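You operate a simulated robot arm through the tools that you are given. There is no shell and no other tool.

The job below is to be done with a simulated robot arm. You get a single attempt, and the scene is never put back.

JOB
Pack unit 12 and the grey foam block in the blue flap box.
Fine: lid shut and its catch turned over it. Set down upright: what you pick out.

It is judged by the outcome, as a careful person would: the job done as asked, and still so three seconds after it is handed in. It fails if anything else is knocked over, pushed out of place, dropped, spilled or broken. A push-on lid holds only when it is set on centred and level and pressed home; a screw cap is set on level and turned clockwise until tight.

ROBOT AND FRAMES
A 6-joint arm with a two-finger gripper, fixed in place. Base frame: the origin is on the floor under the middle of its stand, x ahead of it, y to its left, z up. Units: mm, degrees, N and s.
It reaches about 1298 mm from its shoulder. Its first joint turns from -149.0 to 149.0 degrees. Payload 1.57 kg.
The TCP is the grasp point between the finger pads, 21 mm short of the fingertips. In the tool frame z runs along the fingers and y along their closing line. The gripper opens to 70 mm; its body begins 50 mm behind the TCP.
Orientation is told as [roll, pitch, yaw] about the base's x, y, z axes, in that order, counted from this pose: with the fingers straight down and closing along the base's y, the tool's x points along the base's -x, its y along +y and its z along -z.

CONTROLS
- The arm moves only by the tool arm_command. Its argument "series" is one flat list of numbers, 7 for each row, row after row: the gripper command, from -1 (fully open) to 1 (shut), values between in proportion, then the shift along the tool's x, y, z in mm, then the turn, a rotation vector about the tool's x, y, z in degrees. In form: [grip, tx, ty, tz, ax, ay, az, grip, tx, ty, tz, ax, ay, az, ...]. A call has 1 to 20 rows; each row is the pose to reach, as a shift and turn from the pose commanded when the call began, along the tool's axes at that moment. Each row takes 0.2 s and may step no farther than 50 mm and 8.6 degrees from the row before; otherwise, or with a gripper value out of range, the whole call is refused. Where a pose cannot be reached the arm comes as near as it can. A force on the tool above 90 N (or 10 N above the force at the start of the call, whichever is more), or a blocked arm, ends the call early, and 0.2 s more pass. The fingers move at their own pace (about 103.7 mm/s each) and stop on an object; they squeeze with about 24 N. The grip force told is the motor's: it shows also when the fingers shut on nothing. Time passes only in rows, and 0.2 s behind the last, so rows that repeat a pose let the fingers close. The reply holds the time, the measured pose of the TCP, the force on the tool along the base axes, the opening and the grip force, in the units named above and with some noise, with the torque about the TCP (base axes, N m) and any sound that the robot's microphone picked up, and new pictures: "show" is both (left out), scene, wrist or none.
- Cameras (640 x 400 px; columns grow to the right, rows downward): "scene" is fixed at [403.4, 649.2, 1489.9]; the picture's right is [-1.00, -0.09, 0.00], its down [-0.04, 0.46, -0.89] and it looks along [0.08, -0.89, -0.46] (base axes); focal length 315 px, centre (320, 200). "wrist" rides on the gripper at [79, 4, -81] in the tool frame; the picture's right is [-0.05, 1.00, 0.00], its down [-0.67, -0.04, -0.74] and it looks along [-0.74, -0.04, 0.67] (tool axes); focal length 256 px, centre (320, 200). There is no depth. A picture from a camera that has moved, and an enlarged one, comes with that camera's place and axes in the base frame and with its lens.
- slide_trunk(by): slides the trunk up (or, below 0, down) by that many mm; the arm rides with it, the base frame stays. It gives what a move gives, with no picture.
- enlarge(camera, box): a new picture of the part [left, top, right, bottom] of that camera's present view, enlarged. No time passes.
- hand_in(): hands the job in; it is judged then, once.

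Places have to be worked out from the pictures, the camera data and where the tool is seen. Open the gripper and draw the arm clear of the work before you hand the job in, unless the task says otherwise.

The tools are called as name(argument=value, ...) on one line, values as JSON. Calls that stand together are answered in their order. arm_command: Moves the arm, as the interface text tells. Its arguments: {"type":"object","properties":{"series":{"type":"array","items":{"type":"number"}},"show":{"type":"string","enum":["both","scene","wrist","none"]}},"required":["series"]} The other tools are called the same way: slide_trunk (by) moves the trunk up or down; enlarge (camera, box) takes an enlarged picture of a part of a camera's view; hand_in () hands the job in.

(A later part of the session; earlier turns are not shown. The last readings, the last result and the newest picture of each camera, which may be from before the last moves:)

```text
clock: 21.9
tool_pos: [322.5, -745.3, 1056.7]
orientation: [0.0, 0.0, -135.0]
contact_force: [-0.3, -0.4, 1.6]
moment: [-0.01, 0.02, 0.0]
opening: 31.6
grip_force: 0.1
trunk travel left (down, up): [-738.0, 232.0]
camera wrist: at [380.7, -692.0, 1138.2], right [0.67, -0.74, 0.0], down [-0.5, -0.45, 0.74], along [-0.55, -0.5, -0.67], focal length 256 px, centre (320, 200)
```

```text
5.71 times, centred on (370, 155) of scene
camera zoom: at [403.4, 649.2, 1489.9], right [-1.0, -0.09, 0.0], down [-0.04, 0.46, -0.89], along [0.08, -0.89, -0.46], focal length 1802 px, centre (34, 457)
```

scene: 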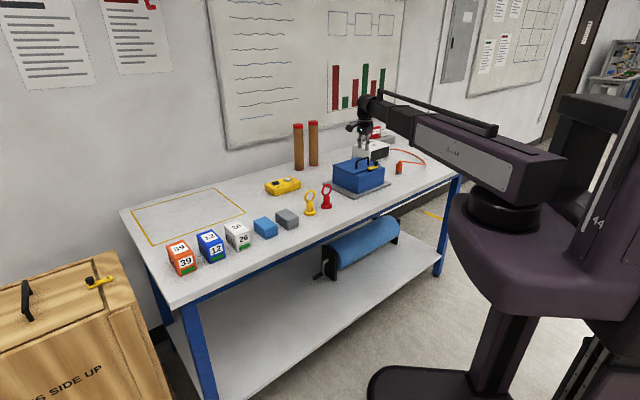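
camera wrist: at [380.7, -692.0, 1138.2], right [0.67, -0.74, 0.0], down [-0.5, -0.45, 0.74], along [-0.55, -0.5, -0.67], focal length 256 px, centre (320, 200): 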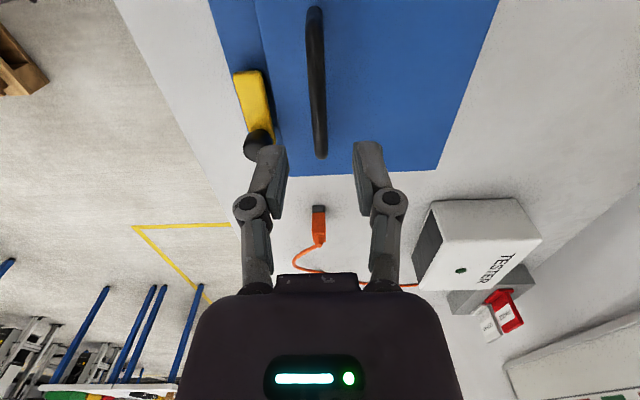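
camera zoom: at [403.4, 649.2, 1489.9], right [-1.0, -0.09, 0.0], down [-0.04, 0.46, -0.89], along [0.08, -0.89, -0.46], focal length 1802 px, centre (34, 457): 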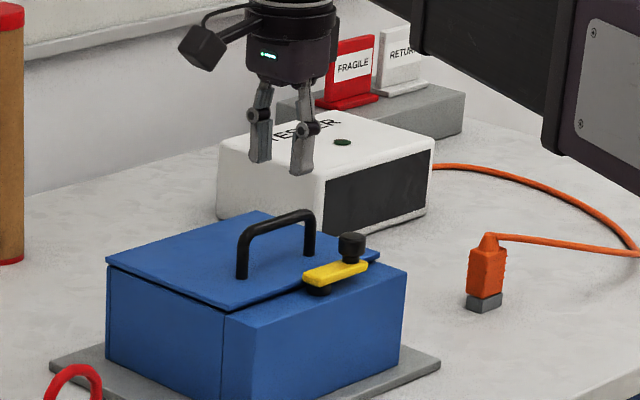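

The crossbar is within 1.5 mm of the finger centre line. I correct that and lower 67 mm so that the fingers straddle the crossbar, then look.

arm_command(series=[0.1, 0, -1.5, 0, 0, 0, 0, 0.1, 0, -1.5, 0, 0, 0, 0], show="none")

slide_trunk(by=-67)

arm_command(series=[0.1, 0, 0, 0, 0, 0, 0], show="both")

enlarge(camera="wrist", box=[200, 60, 440, 260])

enlarge(camera="scene", box=[340, 130, 400, 180])

```text
clock: 22.4
tool_pos: [321.6, -744.9, 1058.0]
orientation: [0.0, 0.0, -135.0]
contact_force: [-0.3, -0.1, 0.6]
moment: [-0.02, -0.01, 0.01]
opening: 31.4
grip_force: 0.1
trunk travel left (down, up): [-738.0, 232.0]
```

```text
clock: 23.5
tool_pos: [321.6, -744.6, 991.1]
orientation: [0.0, 0.0, -135.0]
contact_force: [-0.8, 0.5, -0.4]
moment: [-0.04, 0.05, -0.02]
opening: 31.6
grip_force: 0.1
trunk travel left (down, up): [-671.0, 299.0]
```

```text
clock: 23.9
tool_pos: [322.5, -744.4, 990.4]
orientation: [0.1, 0.1, -135.0]
contact_force: [0.1, 0.3, 0.4]
moment: [0.02, -0.05, 0.02]
opening: 31.6
grip_force: 0.0
trunk travel left (down, up): [-671.0, 299.0]
camera wrist: at [379.6, -690.5, 1071.3], right [0.67, -0.74, 0.0], down [-0.5, -0.45, 0.74], along [-0.55, -0.5, -0.67], focal length 256 px, centre (320, 200)
```

scene: 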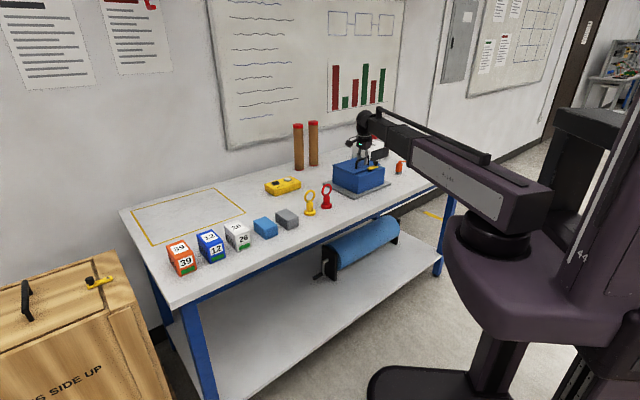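
wrist: 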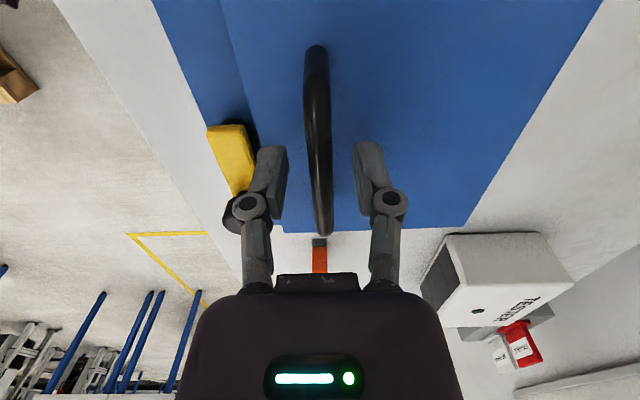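

```text
2.00 times, centred on (320, 160) of wrist
camera zoom: at [379.6, -690.5, 1071.3], right [0.67, -0.74, 0.0], down [-0.5, -0.45, 0.74], along [-0.55, -0.5, -0.67], focal length 512 px, centre (320, 280)
```

zoom: 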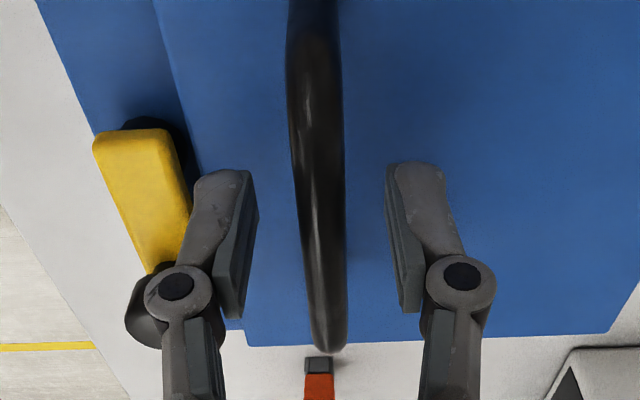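

```text
8.00 times, centred on (370, 155) of scene
camera zoom: at [403.4, 649.2, 1489.9], right [-1.0, -0.09, 0.0], down [-0.04, 0.46, -0.89], along [0.08, -0.89, -0.46], focal length 2522 px, centre (-80, 560)
```

zoom: 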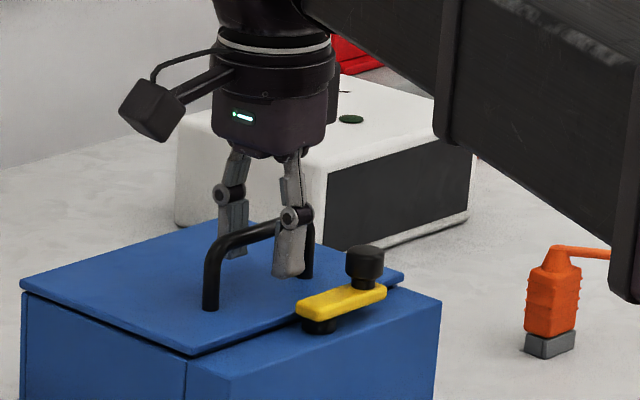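

The fingers straddle the crossbar without touching anything else. I close on it.

arm_command(series=[0.5, 0, 0, 0, 0, 0, 0, 0.9, 0, 0, 0, 0, 0, 0, 1, 0, 0, 0, 0, 0, 0, 1, 0, 0, 0, 0, 0, 0], show="wrist")

```text
clock: 24.9
tool_pos: [322.0, -745.7, 989.1]
orientation: [0.1, -0.1, -134.9]
contact_force: [2.3, -3.0, -1.3]
moment: [0.04, -0.04, -0.04]
opening: 8.7
grip_force: 31.7
trunk travel left (down, up): [-671.0, 299.0]
camera wrist: at [380.1, -690.9, 1070.9], right [0.67, -0.74, 0.0], down [-0.5, -0.45, 0.74], along [-0.55, -0.5, -0.67], focal length 256 px, centre (320, 200)
```

wrist: 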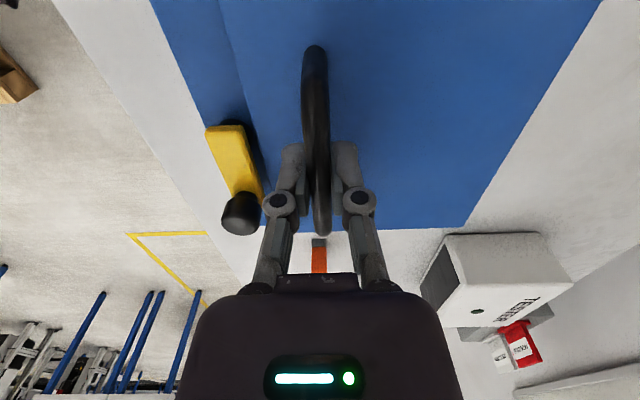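

The crossbar is held (8.7 mm, 32 N). I start lifting along the lid's arc about its far hinge, in small alternate trunk and arm steps, and check the lid follows.

slide_trunk(by=5)

arm_command(series=[1, 0, 2.2, 0, 0, 0, 0], show="none")

slide_trunk(by=5)

arm_command(series=[1, 0, 2.4, 0, 0, 0, 0], show="both")

enlarge(camera="scene", box=[330, 130, 400, 195])

```text
clock: 25.4
tool_pos: [324.2, -746.9, 994.9]
orientation: [0.0, 0.0, -135.0]
contact_force: [7.7, -9.0, -4.8]
moment: [-0.09, -0.04, -0.04]
opening: 8.8
grip_force: 32.1
trunk travel left (down, up): [-676.0, 294.0]
```

```text
clock: 25.9
tool_pos: [324.6, -746.4, 993.9]
orientation: [0.0, 0.1, -135.0]
contact_force: [2.7, -4.3, -3.7]
moment: [0.0, 0.05, 0.01]
opening: 9.2
grip_force: 31.9
trunk travel left (down, up): [-676.0, 294.0]
```

```text
clock: 26.4
tool_pos: [325.0, -747.0, 999.5]
orientation: [-0.1, 0.0, -135.0]
contact_force: [7.8, -9.1, -5.5]
moment: [-0.04, -0.09, -0.08]
opening: 8.5
grip_force: 32.0
trunk travel left (down, up): [-681.0, 289.0]
```

```text
clock: 26.8
tool_pos: [325.9, -748.4, 998.5]
orientation: [-0.1, 0.0, -134.9]
contact_force: [2.2, -2.6, -4.0]
moment: [0.01, 0.11, -0.02]
opening: 8.8
grip_force: 32.2
trunk travel left (down, up): [-681.0, 289.0]
camera wrist: at [383.2, -694.0, 1080.7], right [0.67, -0.74, 0.0], down [-0.5, -0.45, 0.74], along [-0.55, -0.5, -0.67], focal length 256 px, centre (320, 200)
```

scene: 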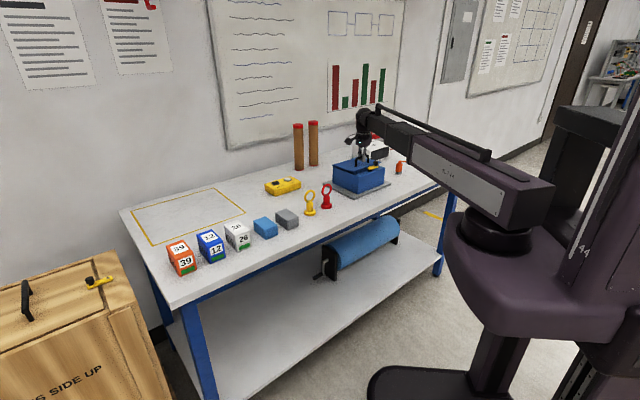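
wrist: 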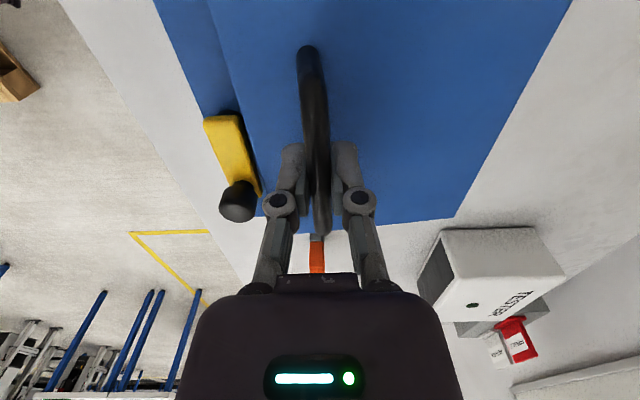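

```text
6.15 times, centred on (365, 162) of scene
camera zoom: at [403.4, 649.2, 1489.9], right [-1.0, -0.09, 0.0], down [-0.04, 0.46, -0.89], along [0.08, -0.89, -0.46], focal length 1940 px, centre (43, 431)
```

zoom: 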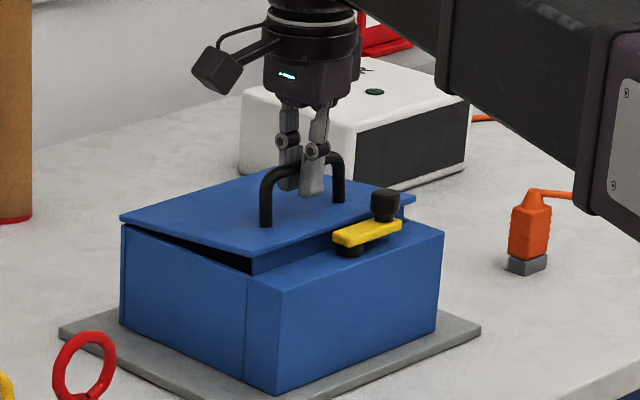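

The lid is rising on its hinge with only small forces (about 5 N weight), and it carries a lip at its front. I keep following the arc to about 30°.

slide_trunk(by=7.4)

arm_command(series=[1, 0, 4.5, 0, 0, 0, 0], show="none")

slide_trunk(by=8)

arm_command(series=[1, 0, 5.5, 0, 0, 0, 0], show="none")

slide_trunk(by=7.6)

arm_command(series=[1, 0, 6.2, 0, 0, 0, 0], show="none")

slide_trunk(by=7)

arm_command(series=[1, 0, 6.9, 0, 0, 0, 0], show="none")

slide_trunk(by=6.4)

arm_command(series=[1, 0, 7.4, 0, 0, 0, 0], show="both")

enlarge(camera="scene", box=[330, 110, 410, 195])

```text
clock: 27.4
tool_pos: [327.1, -749.5, 1005.5]
orientation: [0.1, 0.0, -135.1]
contact_force: [12.6, -12.1, -8.7]
moment: [-0.19, 0.07, -0.09]
opening: 9.0
grip_force: 32.2
trunk travel left (down, up): [-689.0, 281.0]
```

```text
clock: 27.8
tool_pos: [328.0, -751.4, 1007.5]
orientation: [-0.2, 0.1, -135.0]
contact_force: [2.9, -2.5, -4.6]
moment: [0.01, 0.12, -0.1]
opening: 9.1
grip_force: 31.9
trunk travel left (down, up): [-689.0, 281.0]
```

```text
clock: 28.3
tool_pos: [331.6, -753.2, 1013.5]
orientation: [0.0, 0.1, -135.1]
contact_force: [13.3, -10.1, -10.7]
moment: [-0.22, 0.1, -0.16]
opening: 8.8
grip_force: 32.3
trunk travel left (down, up): [-697.0, 273.0]
```

```text
clock: 28.7
tool_pos: [331.8, -755.1, 1016.0]
orientation: [-0.2, 0.0, -135.0]
contact_force: [3.0, 1.5, -3.3]
moment: [0.04, 0.07, -0.15]
opening: 8.8
grip_force: 31.6
trunk travel left (down, up): [-697.0, 273.0]
```

```text
clock: 29.3
tool_pos: [335.7, -757.1, 1022.0]
orientation: [0.0, 0.1, -135.1]
contact_force: [14.1, -6.9, -11.4]
moment: [-0.22, 0.14, -0.18]
opening: 8.7
grip_force: 32.4
trunk travel left (down, up): [-704.0, 266.0]
```

```text
clock: 29.7
tool_pos: [336.0, -758.4, 1024.0]
orientation: [-0.1, 0.0, -135.0]
contact_force: [1.0, 3.5, -0.4]
moment: [0.08, 0.05, -0.2]
opening: 8.8
grip_force: 31.0
trunk travel left (down, up): [-704.0, 266.0]
```

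```text
clock: 30.2
tool_pos: [339.6, -762.2, 1028.8]
orientation: [0.0, 0.0, -135.0]
contact_force: [11.5, -4.4, -10.9]
moment: [-0.28, 0.19, -0.2]
opening: 8.8
grip_force: 31.5
trunk travel left (down, up): [-711.0, 259.0]
```

```text
clock: 30.6
tool_pos: [340.8, -762.5, 1030.8]
orientation: [-0.2, 0.0, -135.0]
contact_force: [-1.2, 7.2, 2.1]
moment: [0.06, 0.08, -0.23]
opening: 8.7
grip_force: 32.0
trunk travel left (down, up): [-711.0, 259.0]
```

```text
clock: 31.2
tool_pos: [343.9, -767.0, 1035.0]
orientation: [0.1, 0.0, -135.0]
contact_force: [8.0, -3.0, -7.1]
moment: [-0.33, 0.2, -0.29]
opening: 9.1
grip_force: 32.3
trunk travel left (down, up): [-718.0, 252.0]
```

```text
clock: 31.6
tool_pos: [346.8, -767.8, 1036.9]
orientation: [0.0, 0.0, -135.1]
contact_force: [-3.8, 6.9, 5.4]
moment: [0.02, 0.12, -0.31]
opening: 8.8
grip_force: 32.0
trunk travel left (down, up): [-718.0, 252.0]
camera wrist: at [403.1, -714.0, 1118.8], right [0.67, -0.74, 0.0], down [-0.5, -0.45, 0.75], along [-0.56, -0.5, -0.67], focal length 256 px, centre (320, 200)
```

scene: 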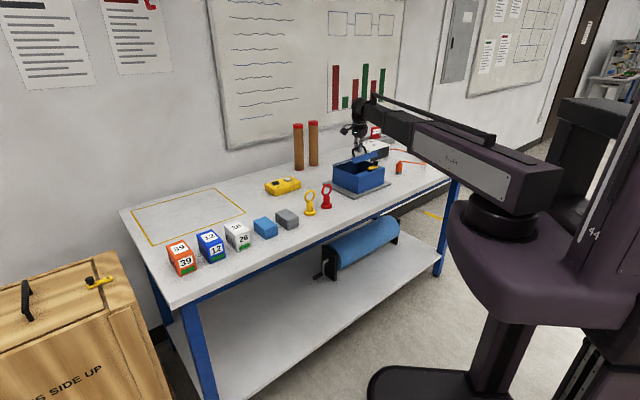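
wrist: 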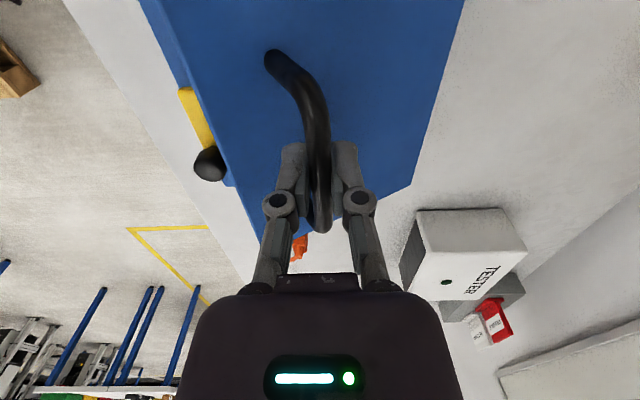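

```text
4.71 times, centred on (370, 152) of scene
camera zoom: at [403.4, 649.2, 1489.9], right [-1.0, -0.09, 0.0], down [-0.04, 0.46, -0.89], along [0.08, -0.89, -0.46], focal length 1484 px, centre (85, 424)
```

zoom: 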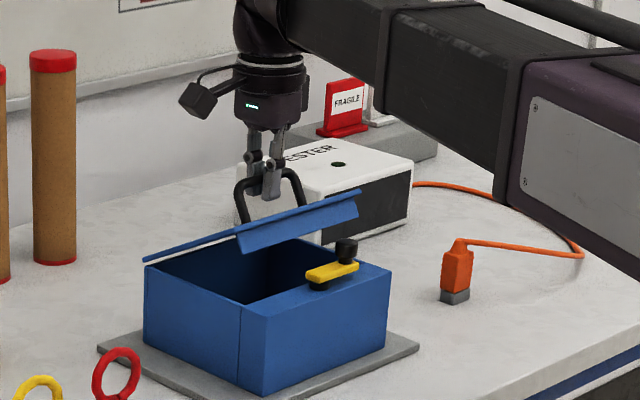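

Lid is at about 30° and tracks well. I continue to about 60°.

slide_trunk(by=5)

arm_command(series=[1, 0, 8.3, 0, 0, 0, 0], show="none")

slide_trunk(by=4.8)

arm_command(series=[1, 0, 8.5, 0, 0, 0, 0], show="none")

slide_trunk(by=4.2)

arm_command(series=[1, 0, 8.8, 0, 0, 0, 0], show="none")

slide_trunk(by=3.4)

arm_command(series=[1, 0, 9.2, 0, 0, 0, 0], show="none")

slide_trunk(by=4)

arm_command(series=[1, 0, 9.5, 0, 0, 0, 0, 1, 0, 19, 0, 0, 0, 0], show="both")

enlarge(camera="scene", box=[330, 100, 410, 195])

```text
clock: 32.1
tool_pos: [349.1, -770.3, 1041.5]
orientation: [0.1, 0.0, -135.0]
contact_force: [4.6, -1.5, -3.1]
moment: [-0.26, 0.15, -0.33]
opening: 9.0
grip_force: 32.2
trunk travel left (down, up): [-723.0, 247.0]
```

```text
clock: 32.5
tool_pos: [351.0, -774.4, 1042.4]
orientation: [-0.1, 0.0, -135.0]
contact_force: [-8.5, 8.4, 13.2]
moment: [-0.05, 0.17, -0.37]
opening: 9.2
grip_force: 32.2
trunk travel left (down, up): [-723.0, 247.0]
```

```text
clock: 33.1
tool_pos: [355.1, -776.5, 1046.4]
orientation: [0.2, -0.1, -135.0]
contact_force: [0.6, -0.2, 0.4]
moment: [-0.3, 0.17, -0.38]
opening: 8.7
grip_force: 32.2
trunk travel left (down, up): [-728.0, 242.0]
```

```text
clock: 33.5
tool_pos: [357.5, -779.3, 1048.8]
orientation: [0.0, 0.0, -135.1]
contact_force: [-11.4, 7.2, 17.9]
moment: [-0.13, 0.26, -0.39]
opening: 8.9
grip_force: 32.6
trunk travel left (down, up): [-728.0, 242.0]
```

```text
clock: 34.0
tool_pos: [359.3, -781.1, 1050.8]
orientation: [0.1, 0.0, -134.9]
contact_force: [-4.1, -0.6, 4.0]
moment: [-0.37, 0.35, -0.47]
opening: 9.0
grip_force: 31.8
trunk travel left (down, up): [-732.0, 238.0]
```

```text
clock: 34.4
tool_pos: [364.3, -785.6, 1053.7]
orientation: [0.1, 0.0, -135.0]
contact_force: [-11.9, 6.5, 22.4]
moment: [-0.13, 0.22, -0.47]
opening: 8.8
grip_force: 31.6
trunk travel left (down, up): [-732.0, 238.0]
```

```text
clock: 34.9
tool_pos: [365.4, -788.6, 1054.7]
orientation: [0.1, -0.1, -135.0]
contact_force: [-3.5, 1.0, 8.1]
moment: [-0.28, 0.27, -0.48]
opening: 8.9
grip_force: 31.5
trunk travel left (down, up): [-735.0, 235.0]
```

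```text
clock: 35.3
tool_pos: [370.4, -792.6, 1056.6]
orientation: [0.1, -0.1, -134.9]
contact_force: [-9.9, 2.9, 21.6]
moment: [-0.01, 0.07, -0.53]
opening: 9.1
grip_force: 31.9
trunk travel left (down, up): [-735.0, 235.0]
```

```text
clock: 35.9
tool_pos: [373.8, -795.7, 1057.4]
orientation: [0.1, -0.1, -135.0]
contact_force: [-1.1, -2.8, -0.7]
moment: [-0.34, 0.32, -0.49]
opening: 9.2
grip_force: 32.0
trunk travel left (down, up): [-739.0, 231.0]
```

```text
clock: 36.5
tool_pos: [384.3, -806.4, 1060.4]
orientation: [0.1, 0.1, -135.0]
contact_force: [-8.4, -1.2, 22.3]
moment: [0.03, 0.02, -0.48]
opening: 9.1
grip_force: 32.1
trunk travel left (down, up): [-739.0, 231.0]
camera wrist: at [441.6, -751.9, 1141.2], right [0.67, -0.74, 0.0], down [-0.5, -0.45, 0.74], along [-0.55, -0.5, -0.67], focal length 256 px, centre (320, 200)
```

scene: 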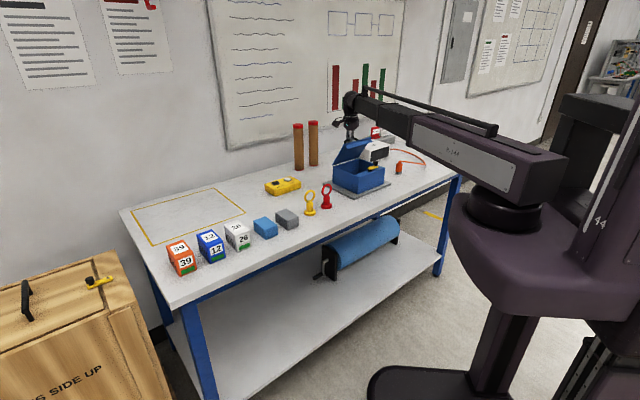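
wrist: 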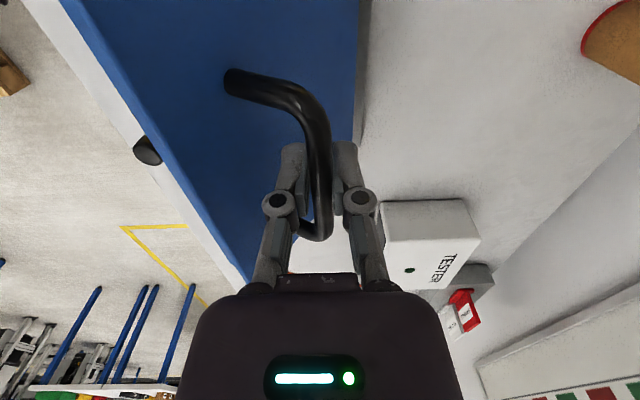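

```text
4.21 times, centred on (370, 148) of scene
camera zoom: at [403.4, 649.2, 1489.9], right [-1.0, -0.09, 0.0], down [-0.04, 0.46, -0.89], along [0.08, -0.89, -0.46], focal length 1328 px, centre (110, 421)
```

zoom: 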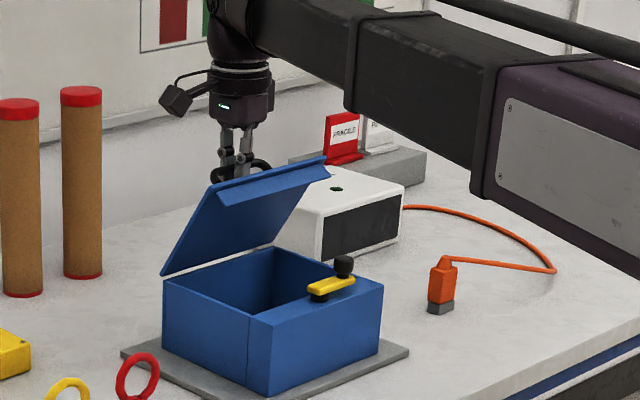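

Lid is at about 60°. Now mostly horizontal travel: I carry on toward the wall and lean the tool slightly with the lid (10°) so its body stays clear of the lid's edge.

arm_command(series=[1, 0, 10, 0, 2.5, 0, 0, 1, 0, 20, 0, 5, 0, 0, 1, 0, 30, 0, 7.5, 0, 0, 1, 0, 40, 0, 10, 0, 0], show="both")

enlarge(camera="scene", box=[320, 90, 410, 195])

```text
clock: 37.5
tool_pos: [416.1, -838.0, 1057.1]
orientation: [-10.1, 0.2, -135.1]
contact_force: [-1.7, 4.6, -24.3]
moment: [-0.05, 0.07, -0.46]
opening: 9.2
grip_force: 32.2
trunk travel left (down, up): [-739.0, 231.0]
camera wrist: at [483.1, -792.9, 1137.4], right [0.66, -0.73, -0.18], down [-0.4, -0.54, 0.74], along [-0.64, -0.41, -0.65], focal length 256 px, centre (320, 200)
```

scene: 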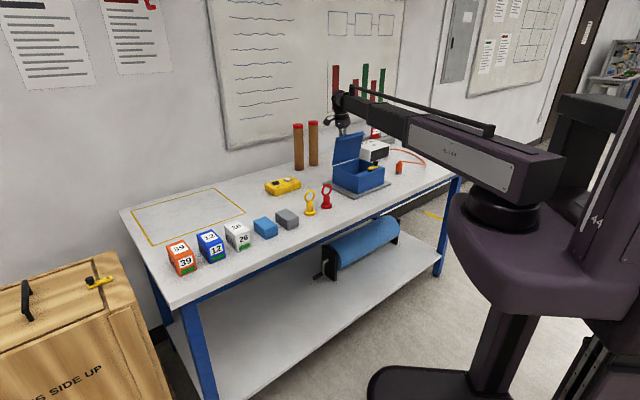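
wrist: 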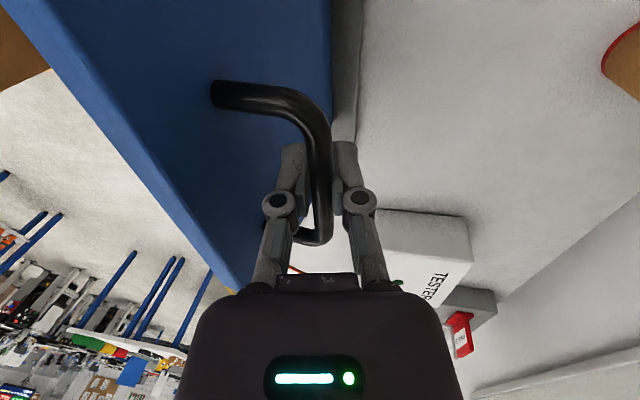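

```text
3.81 times, centred on (365, 142) of scene
camera zoom: at [403.4, 649.2, 1489.9], right [-1.0, -0.09, 0.0], down [-0.04, 0.46, -0.89], along [0.08, -0.89, -0.46], focal length 1201 px, centre (149, 419)
```

zoom: 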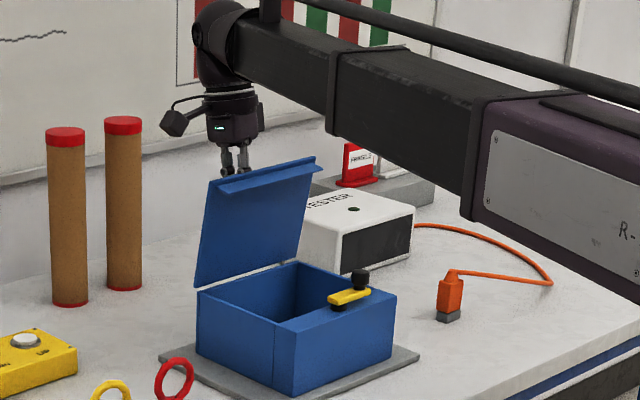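

Lid is at about 82° and being held; the lean raised the TCP so I lower the trunk a little while moving on past vertical in two more steps.

slide_trunk(by=-6)

arm_command(series=[1, 0, 9.85, -1.74, 3, 0, 0], show="none")

slide_trunk(by=-7)

arm_command(series=[1, 0, 9.74, -2.25, 3, 0, 0], show="none")

slide_trunk(by=-6)

arm_command(series=[1, 0, 0, 0, 0, 0, 0], show="both")

enlarge(camera="scene", box=[320, 90, 410, 195])

```text
clock: 38.0
tool_pos: [414.9, -835.0, 1055.7]
orientation: [-9.9, 0.0, -135.0]
contact_force: [1.6, -5.2, 20.3]
moment: [-0.05, 0.09, -0.47]
opening: 8.9
grip_force: 32.3
trunk travel left (down, up): [-733.0, 237.0]
```

```text
clock: 38.4
tool_pos: [421.0, -843.1, 1053.8]
orientation: [-13.1, 0.1, -135.0]
contact_force: [-0.6, 7.9, -24.1]
moment: [-0.09, 0.1, -0.5]
opening: 9.1
grip_force: 32.2
trunk travel left (down, up): [-733.0, 237.0]
```

```text
clock: 39.0
tool_pos: [421.2, -842.4, 1051.4]
orientation: [-13.0, 0.0, -135.0]
contact_force: [2.8, -1.9, 11.0]
moment: [-0.07, 0.11, -0.53]
opening: 10.4
grip_force: 31.8
trunk travel left (down, up): [-726.0, 244.0]
```

```text
clock: 39.4
tool_pos: [428.4, -850.2, 1050.8]
orientation: [-16.1, 0.0, -135.0]
contact_force: [-3.5, 8.3, -23.5]
moment: [-0.11, 0.09, -0.46]
opening: 9.2
grip_force: 32.0
trunk travel left (down, up): [-726.0, 244.0]
```

```text
clock: 39.9
tool_pos: [429.2, -849.0, 1046.5]
orientation: [-16.0, 0.1, -135.0]
contact_force: [2.5, -5.2, 11.9]
moment: [-0.09, 0.05, -0.55]
opening: 10.4
grip_force: 32.0
trunk travel left (down, up): [-720.0, 250.0]
```

```text
clock: 40.3
tool_pos: [428.4, -850.0, 1046.4]
orientation: [-16.0, 0.1, -135.0]
contact_force: [1.5, -2.6, 7.1]
moment: [-0.12, 0.17, -0.52]
opening: 10.8
grip_force: 31.9
trunk travel left (down, up): [-720.0, 250.0]
camera wrist: at [501.0, -810.9, 1123.1], right [0.64, -0.72, -0.28], down [-0.35, -0.59, 0.73], along [-0.68, -0.37, -0.63], focal length 256 px, centre (320, 200)
```

scene: 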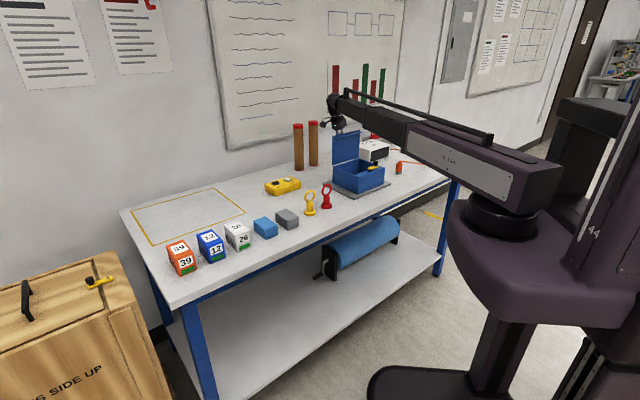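
wrist: 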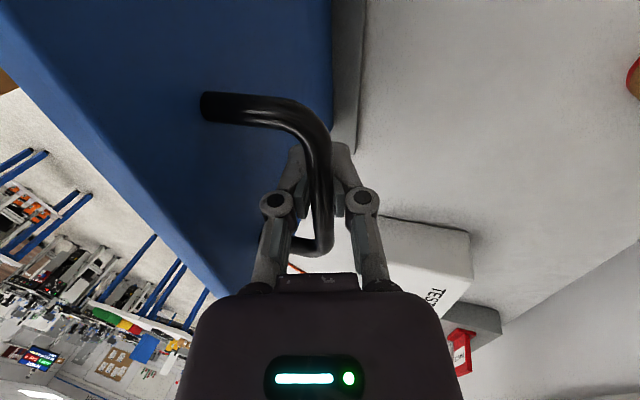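

```text
3.81 times, centred on (365, 142) of scene
camera zoom: at [403.4, 649.2, 1489.9], right [-1.0, -0.09, 0.0], down [-0.04, 0.46, -0.89], along [0.08, -0.89, -0.46], focal length 1201 px, centre (149, 419)
```

zoom: 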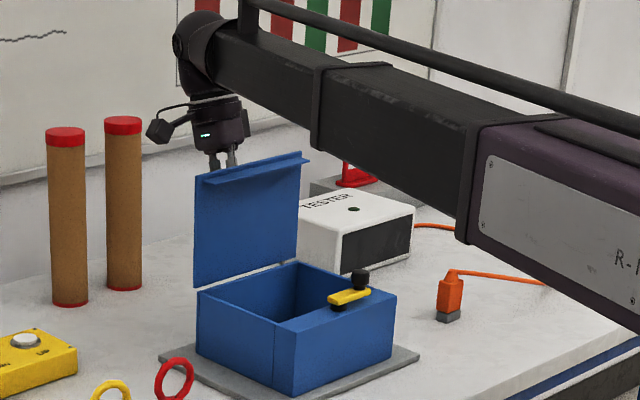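

The lid is at about 91°. I push two more small steps past vertical to see whether it has a stop beyond it.

arm_command(series=[1, 0, 7.7, -2.2, 2, 0, 0], show="none")

slide_trunk(by=-6)

arm_command(series=[1, 0, 7.6, -2.5, 2, 0, 0], show="none")

slide_trunk(by=-6)

arm_command(series=[1, 0, 0, 0, 0, 0, 0], show="both")

enlarge(camera="scene", box=[320, 90, 410, 195])

```text
clock: 40.7
tool_pos: [433.8, -855.8, 1045.6]
orientation: [-18.0, 0.1, -134.9]
contact_force: [-6.0, 7.6, -24.0]
moment: [-0.1, 0.05, -0.48]
opening: 9.4
grip_force: 32.5
trunk travel left (down, up): [-720.0, 250.0]
```

```text
clock: 41.3
tool_pos: [434.2, -854.8, 1042.3]
orientation: [-18.0, 0.0, -135.0]
contact_force: [1.6, -3.8, 9.1]
moment: [-0.09, 0.13, -0.52]
opening: 10.9
grip_force: 32.0
trunk travel left (down, up): [-714.0, 256.0]
```

```text
clock: 41.7
tool_pos: [440.8, -861.7, 1043.3]
orientation: [-20.1, 0.1, -135.0]
contact_force: [-6.3, 10.6, -21.9]
moment: [-0.14, 0.1, -0.45]
opening: 9.0
grip_force: 32.6
trunk travel left (down, up): [-714.0, 256.0]
```

```text
clock: 42.2
tool_pos: [439.1, -861.0, 1038.7]
orientation: [-19.9, 0.0, -135.0]
contact_force: [4.3, -5.3, 10.7]
moment: [-0.14, 0.16, -0.51]
opening: 10.7
grip_force: 31.9
trunk travel left (down, up): [-708.0, 262.0]
```

```text
clock: 42.6
tool_pos: [438.6, -860.6, 1038.2]
orientation: [-20.0, -0.1, -135.0]
contact_force: [2.4, -2.1, 5.0]
moment: [-0.19, 0.2, -0.51]
opening: 11.1
grip_force: 32.0
trunk travel left (down, up): [-708.0, 262.0]
camera wrist: at [516.1, -825.8, 1112.9], right [0.63, -0.7, -0.34], down [-0.31, -0.63, 0.71], along [-0.71, -0.34, -0.61], focal length 256 px, centre (320, 200)
```

scene: 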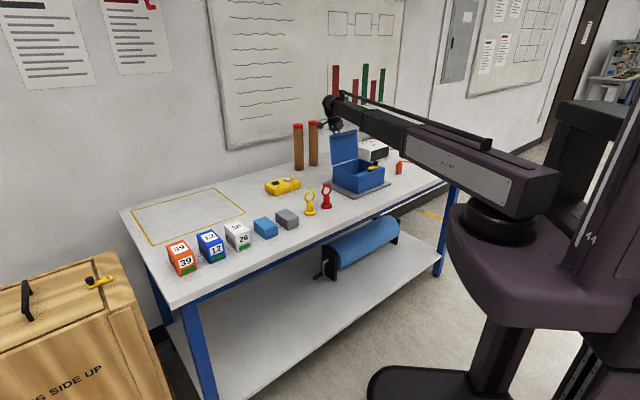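
wrist: 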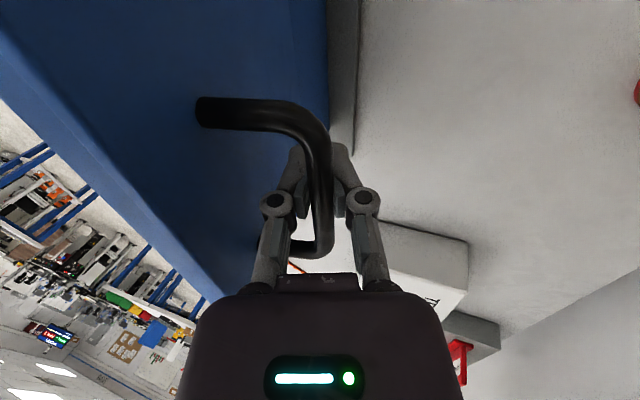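

```text
3.81 times, centred on (365, 142) of scene
camera zoom: at [403.4, 649.2, 1489.9], right [-1.0, -0.09, 0.0], down [-0.04, 0.46, -0.89], along [0.08, -0.89, -0.46], focal length 1201 px, centre (149, 419)
```

zoom: 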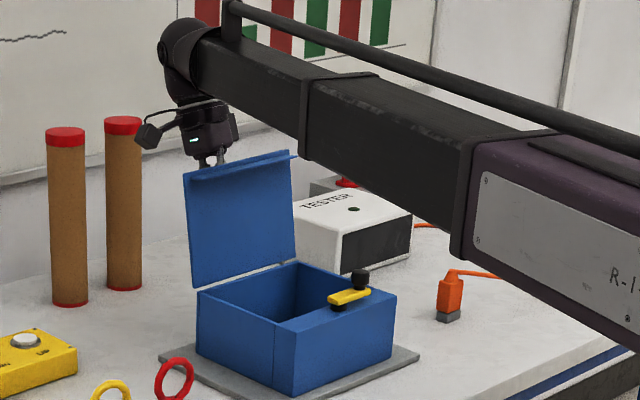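

No stop met yet at about 100°. I test whether the lid rests by itself by loosening the fingers to a 20 mm cage around the crossbar, so it cannot get away.

arm_command(series=[0.6, 0, 0, 0, 0, 0, 0, 0.45, 0, 0, 0, 0, 0, 0, 0.45, 0, 0, 0, 0, 0, 0, 0.45, 0, 0, 0, 0, 0, 0, 0.45, 0, 0, 0, 0, 0, 0], show="both")

enlarge(camera="scene", box=[320, 90, 410, 195])

enlarge(camera="wrist", box=[200, 60, 440, 280])

```text
clock: 43.8
tool_pos: [439.1, -861.9, 1038.7]
orientation: [-19.9, 0.0, -135.0]
contact_force: [-0.4, -1.0, 0.0]
moment: [0.04, -0.03, -0.01]
opening: 19.0
grip_force: 0.1
trunk travel left (down, up): [-708.0, 262.0]
camera wrist: at [516.3, -826.1, 1112.9], right [0.63, -0.7, -0.34], down [-0.31, -0.63, 0.71], along [-0.71, -0.34, -0.61], focal length 256 px, centre (320, 200)
```

scene: 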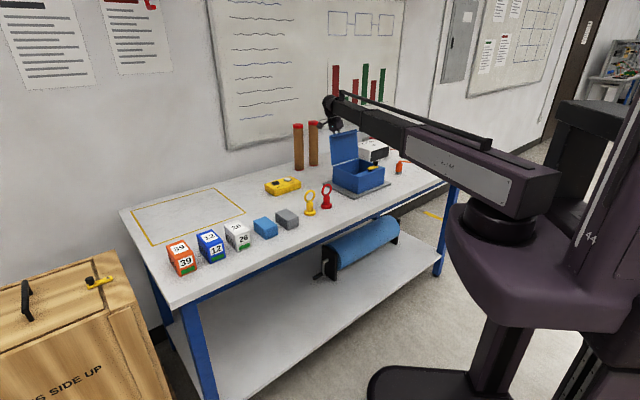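
wrist: 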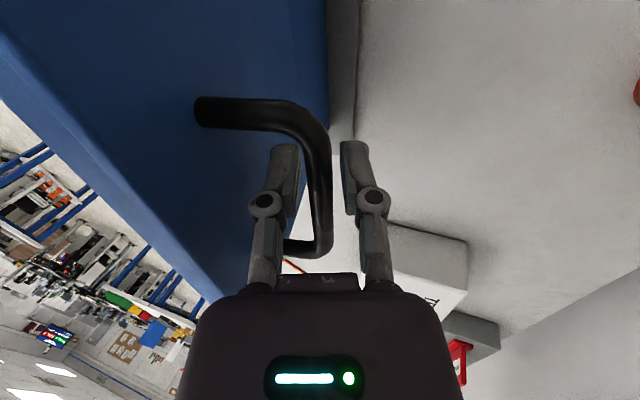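

```text
3.81 times, centred on (365, 142) of scene
camera zoom: at [403.4, 649.2, 1489.9], right [-1.0, -0.09, 0.0], down [-0.04, 0.46, -0.89], along [0.08, -0.89, -0.46], focal length 1201 px, centre (149, 419)
```

zoom: 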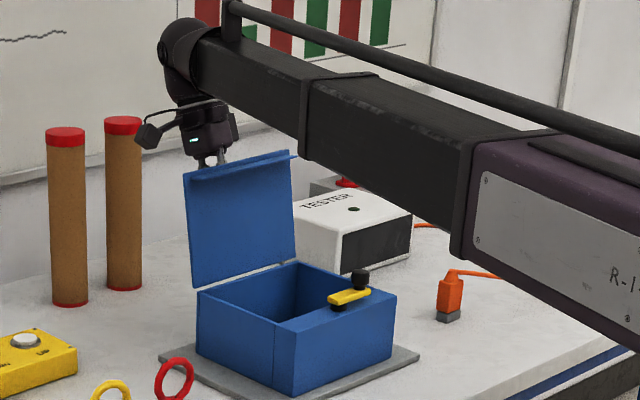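

```text
1.82 times, centred on (320, 170) of wrist
camera zoom: at [516.3, -826.1, 1112.9], right [0.63, -0.7, -0.34], down [-0.31, -0.63, 0.71], along [-0.71, -0.34, -0.61], focal length 465 px, centre (320, 254)
```

zoom: 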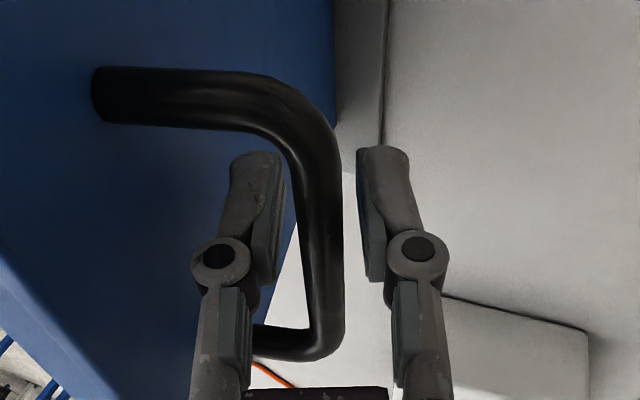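

The crossbar sits free between the fingers and the lid did not move at all, so it stays open by itself at about 100°. I withdraw upward along the tool axis in small steps.

slide_trunk(by=8)

arm_command(series=[0.45, 0, 2.7, -1, 0, 0, 0], show="none")

slide_trunk(by=8)

arm_command(series=[0.45, 0, 2.7, -1, 0, 0, 0], show="none")

slide_trunk(by=8)

arm_command(series=[0.45, 0, 2.7, -1, 0, 0, 0], show="none")

slide_trunk(by=10)

arm_command(series=[0.45, 0, 3.4, -1.2, 0, 0, 0], show="both")

enlarge(camera="scene", box=[310, 80, 410, 195])

```text
clock: 44.4
tool_pos: [439.8, -861.6, 1045.6]
orientation: [-20.0, -0.1, -134.9]
contact_force: [0.7, 0.6, 0.1]
moment: [0.01, -0.02, -0.01]
opening: 19.1
grip_force: 0.0
trunk travel left (down, up): [-716.0, 254.0]
```

```text
clock: 44.8
tool_pos: [442.9, -863.8, 1045.5]
orientation: [-20.0, 0.0, -135.0]
contact_force: [-0.5, -0.8, -1.2]
moment: [0.0, 0.01, 0.0]
opening: 19.2
grip_force: 0.0
trunk travel left (down, up): [-716.0, 254.0]
```

```text
clock: 45.4
tool_pos: [441.5, -863.2, 1054.2]
orientation: [-20.0, 0.0, -135.0]
contact_force: [0.6, 0.4, -0.2]
moment: [-0.02, -0.01, 0.02]
opening: 19.2
grip_force: 0.1
trunk travel left (down, up): [-724.0, 246.0]
```

```text
clock: 45.8
tool_pos: [444.1, -865.0, 1054.3]
orientation: [-20.0, 0.0, -135.0]
contact_force: [-0.1, 0.8, 0.6]
moment: [0.01, 0.04, -0.01]
opening: 19.0
grip_force: 0.2
trunk travel left (down, up): [-724.0, 246.0]
```

```text
clock: 46.3
tool_pos: [443.2, -865.0, 1062.0]
orientation: [-20.0, -0.1, -134.9]
contact_force: [-0.3, 1.0, -0.6]
moment: [0.0, -0.02, 0.0]
opening: 19.2
grip_force: 0.0
trunk travel left (down, up): [-732.0, 238.0]
```

```text
clock: 46.7
tool_pos: [445.7, -868.2, 1062.6]
orientation: [-20.1, 0.0, -135.0]
contact_force: [-1.0, -0.4, 0.8]
moment: [0.01, -0.01, 0.0]
opening: 19.2
grip_force: 0.0
trunk travel left (down, up): [-732.0, 238.0]
```

```text
clock: 47.3
tool_pos: [446.3, -868.0, 1072.1]
orientation: [-20.0, 0.0, -135.1]
contact_force: [-0.3, -1.0, -0.5]
moment: [-0.05, -0.01, 0.02]
opening: 19.2
grip_force: 0.1
trunk travel left (down, up): [-742.0, 228.0]
```

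```text
clock: 47.7
tool_pos: [448.9, -870.0, 1071.2]
orientation: [-20.0, 0.0, -135.0]
contact_force: [0.3, -0.3, -0.2]
moment: [-0.01, 0.03, -0.02]
opening: 19.3
grip_force: 0.1
trunk travel left (down, up): [-742.0, 228.0]
camera wrist: at [525.8, -834.9, 1146.8], right [0.63, -0.7, -0.34], down [-0.31, -0.63, 0.71], along [-0.71, -0.34, -0.61], focal length 256 px, centre (320, 200)
```

scene: 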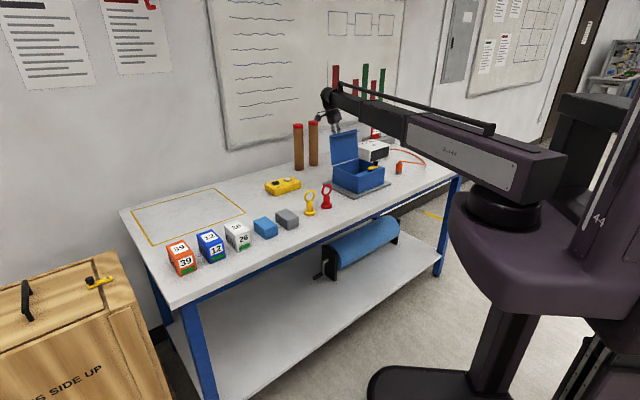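
wrist: 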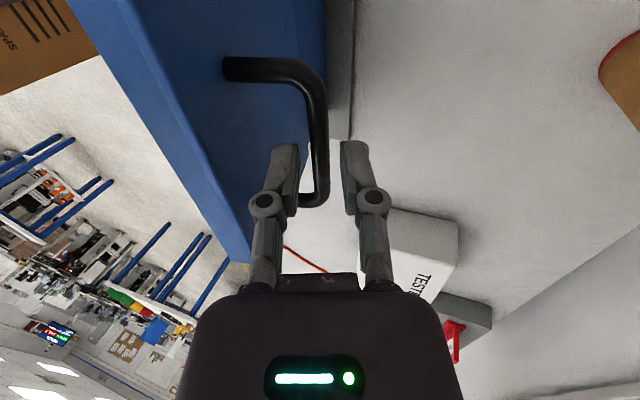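

```text
3.48 times, centred on (360, 138) of scene
camera zoom: at [403.4, 649.2, 1489.9], right [-1.0, -0.09, 0.0], down [-0.04, 0.46, -0.89], along [0.08, -0.89, -0.46], focal length 1097 px, centre (181, 417)
```

zoom: 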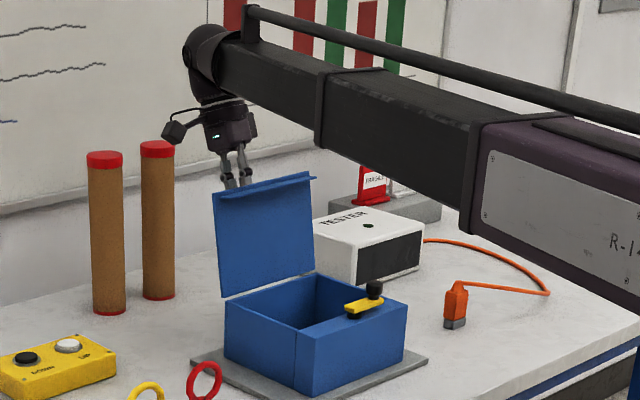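

The tool is free of the handle. I raise it well clear, level it, and swing the yaw back toward −45°.

slide_trunk(by=130)

arm_command(series=[0.2, 0, 0, 0, -7, 0, 0, 0, 0, 0, 0, -14, 0, 0, -0.5, 0, 0, 0, -20, 0, 0, -1, 0, 0, 0, -20, 0, 0], show="none")

arm_command(series=[-1, 0, -40, 0, 0, 0, 0, -1, 0, -80, 0, 0, 0, 0, -1, 0, -120, 0, 0, 0, 0, -1, 0, -160, 0, 0, 0, 0, -1, 0, -200, 0, 0, 0, 0, -1, 0, -230, 0, 0, 0, 0, -1, 0, -230, 0, 0, 0, 0], show="both")

```text
clock: 49.3
tool_pos: [448.5, -868.7, 1202.1]
orientation: [-20.0, 0.0, -135.0]
contact_force: [-0.6, 0.0, -0.7]
moment: [0.0, 0.0, 0.0]
opening: 19.3
grip_force: 0.0
trunk travel left (down, up): [-872.0, 98.0]
```

```text
clock: 50.3
tool_pos: [450.0, -869.8, 1190.1]
orientation: [0.1, 0.0, -134.9]
contact_force: [-0.1, 0.6, -0.7]
moment: [0.01, 0.0, -0.01]
opening: 69.8
grip_force: 0.1
out of reach, approached as far as the arm can: row 1, 2, 3, 4
trunk travel left (down, up): [-872.0, 98.0]
```

```text
clock: 51.9
tool_pos: [285.9, -705.9, 1189.8]
orientation: [0.0, 0.0, -135.0]
contact_force: [0.2, -0.6, -0.3]
moment: [-0.01, -0.02, 0.02]
opening: 70.0
grip_force: 0.1
trunk travel left (down, up): [-872.0, 98.0]
camera wrist: at [344.1, -652.4, 1271.8], right [0.67, -0.74, 0.0], down [-0.5, -0.45, 0.74], along [-0.55, -0.5, -0.67], focal length 256 px, centre (320, 200)
```

scene: 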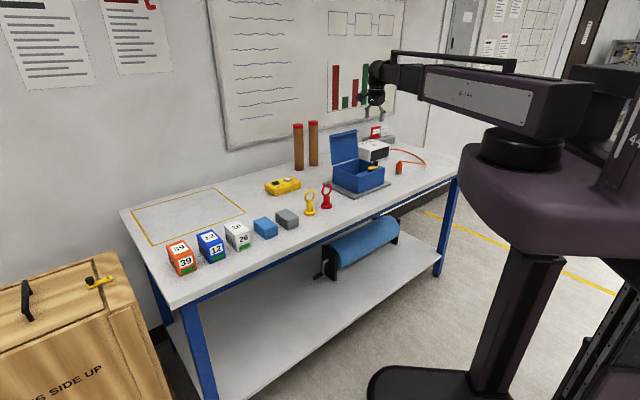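
wrist: 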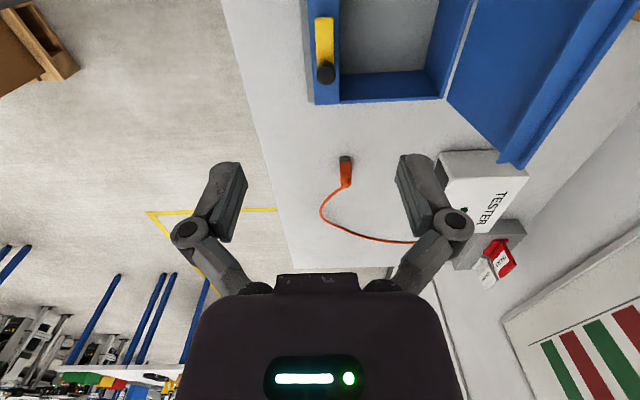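

I rotate back to yaw −45° to look into the open box.

arm_command(series=[-1, 0, 0, 0, 0, 0, -8.5, -1, 0, 0, 0, 0, 0, -17, -1, 0, 0, 0, 0, 0, -25.5, -1, 0, 0, 0, 0, 0, -34, -1, 0, 0, 0, 0, 0, -42.5, -1, 0, 0, 0, 0, 0, -51, -1, 0, 0, 0, 0, 0, -59.5, -1, 0, 0, 0, 0, 0, -68, -1, 0, 0, 0, 0, 0, -76.5, -1, 0, 0, 0, 0, 0, -85, -1, 0, 0, 0, 0, 0, -90, -1, 0, 0, 0, 0, 0, -90], show="wrist")

enlarge(camera="wrist", box=[200, 0, 440, 180])

enlarge(camera="scene", box=[320, 120, 400, 200])

```text
clock: 54.5
tool_pos: [287.1, -706.6, 1191.5]
orientation: [-0.1, 0.0, -45.0]
contact_force: [-0.7, 0.2, -0.1]
moment: [-0.01, -0.01, -0.02]
opening: 70.3
grip_force: 0.0
trunk travel left (down, up): [-872.0, 98.0]
camera wrist: at [231.2, -646.3, 1272.0], right [0.74, 0.67, 0.0], down [0.45, -0.5, 0.74], along [0.5, -0.55, -0.67], focal length 256 px, centre (320, 200)
```

wrist: 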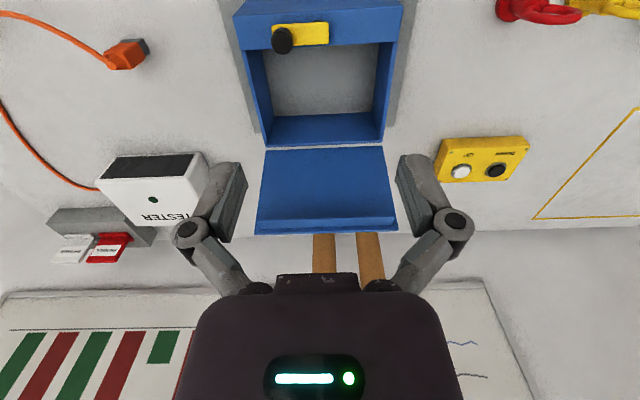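

```text
2.22 times, centred on (320, 90) of wrist
camera zoom: at [231.2, -646.3, 1272.0], right [0.74, 0.67, 0.0], down [0.45, -0.5, 0.74], along [0.5, -0.55, -0.67], focal length 569 px, centre (320, 444)
```

zoom: 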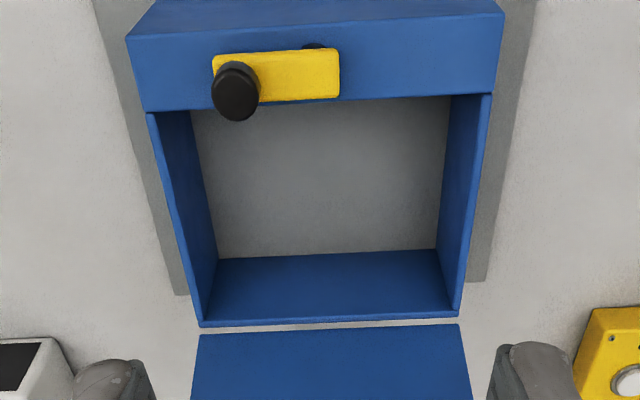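

```text
5.00 times, centred on (360, 160) of scene
camera zoom: at [403.4, 649.2, 1489.9], right [-1.0, -0.09, 0.0], down [-0.04, 0.46, -0.89], along [0.08, -0.89, -0.46], focal length 1576 px, centre (120, 400)
```

zoom: 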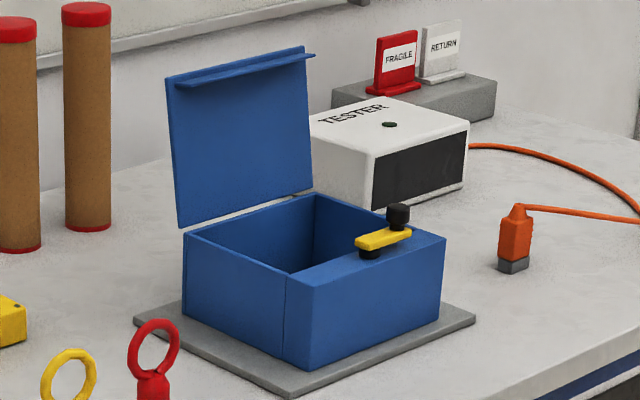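

The box is empty inside, roughly t −386…−215 and n 720…851, with a lip on the lid's front. Now I travel along the bench at this safe height toward the units.

arm_command(series=[-1, 5, 46, 0, 0, 0, 0, -1, 10, 92, 0, 0, 0, 0, -1, 15, 138, 0, 0, 0, 0, -1, 20, 184, 0, 0, 0, 0, -1, 25, 230, 0, 0, 0, 0, -1, 30, 276, 0, 0, 0, 0, -1, 35, 322, 0, 0, 0, 0, -1, 40, 368, 0, 0, 0, 0, -1, 45, 414, 0, 0, 0, 0, -1, 50, 460, 0, 0, 0, 0, -1, 55, 506, 0, 0, 0, 0, -1, 60, 552, 0, 0, 0, 0, -1, 62, 598, 0, 0, 0, 0, -1, 62, 644, 0, 0, 0, 0, -1, 62, 690, 0, 0, 0, 0, -1, 62, 736, 0, 0, 0, 0, -1, 62, 736, 0, 0, 0, 0], show="both")

```text
clock: 58.1
tool_pos: [762.9, -143.4, 1190.3]
orientation: [0.0, 0.0, -44.9]
contact_force: [-0.4, -1.1, 0.3]
moment: [0.04, 0.0, -0.02]
opening: 69.9
grip_force: 0.1
trunk travel left (down, up): [-872.0, 98.0]
camera wrist: at [707.0, -81.4, 1272.3], right [0.74, 0.67, 0.0], down [0.45, -0.5, 0.75], along [0.5, -0.55, -0.67], focal length 256 px, centre (320, 200)
```

scene: 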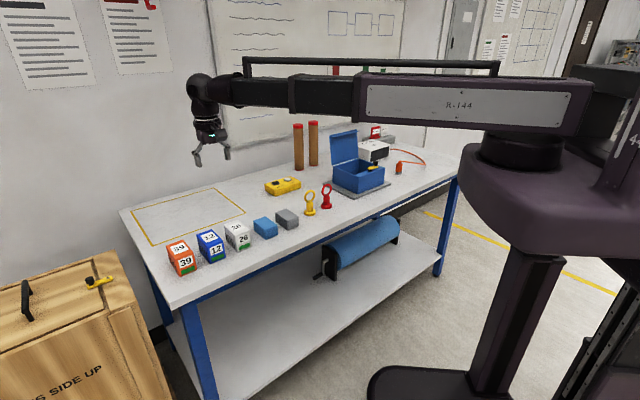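
wrist: 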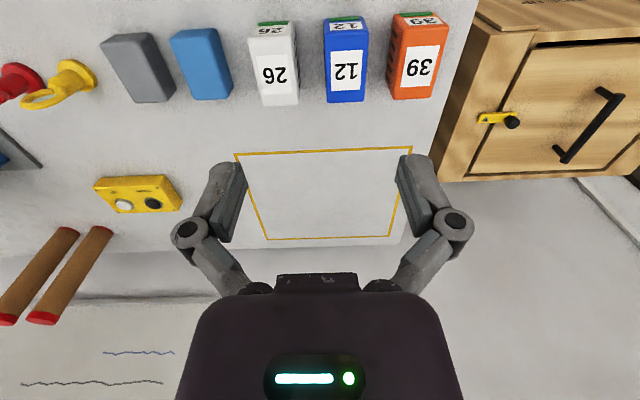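

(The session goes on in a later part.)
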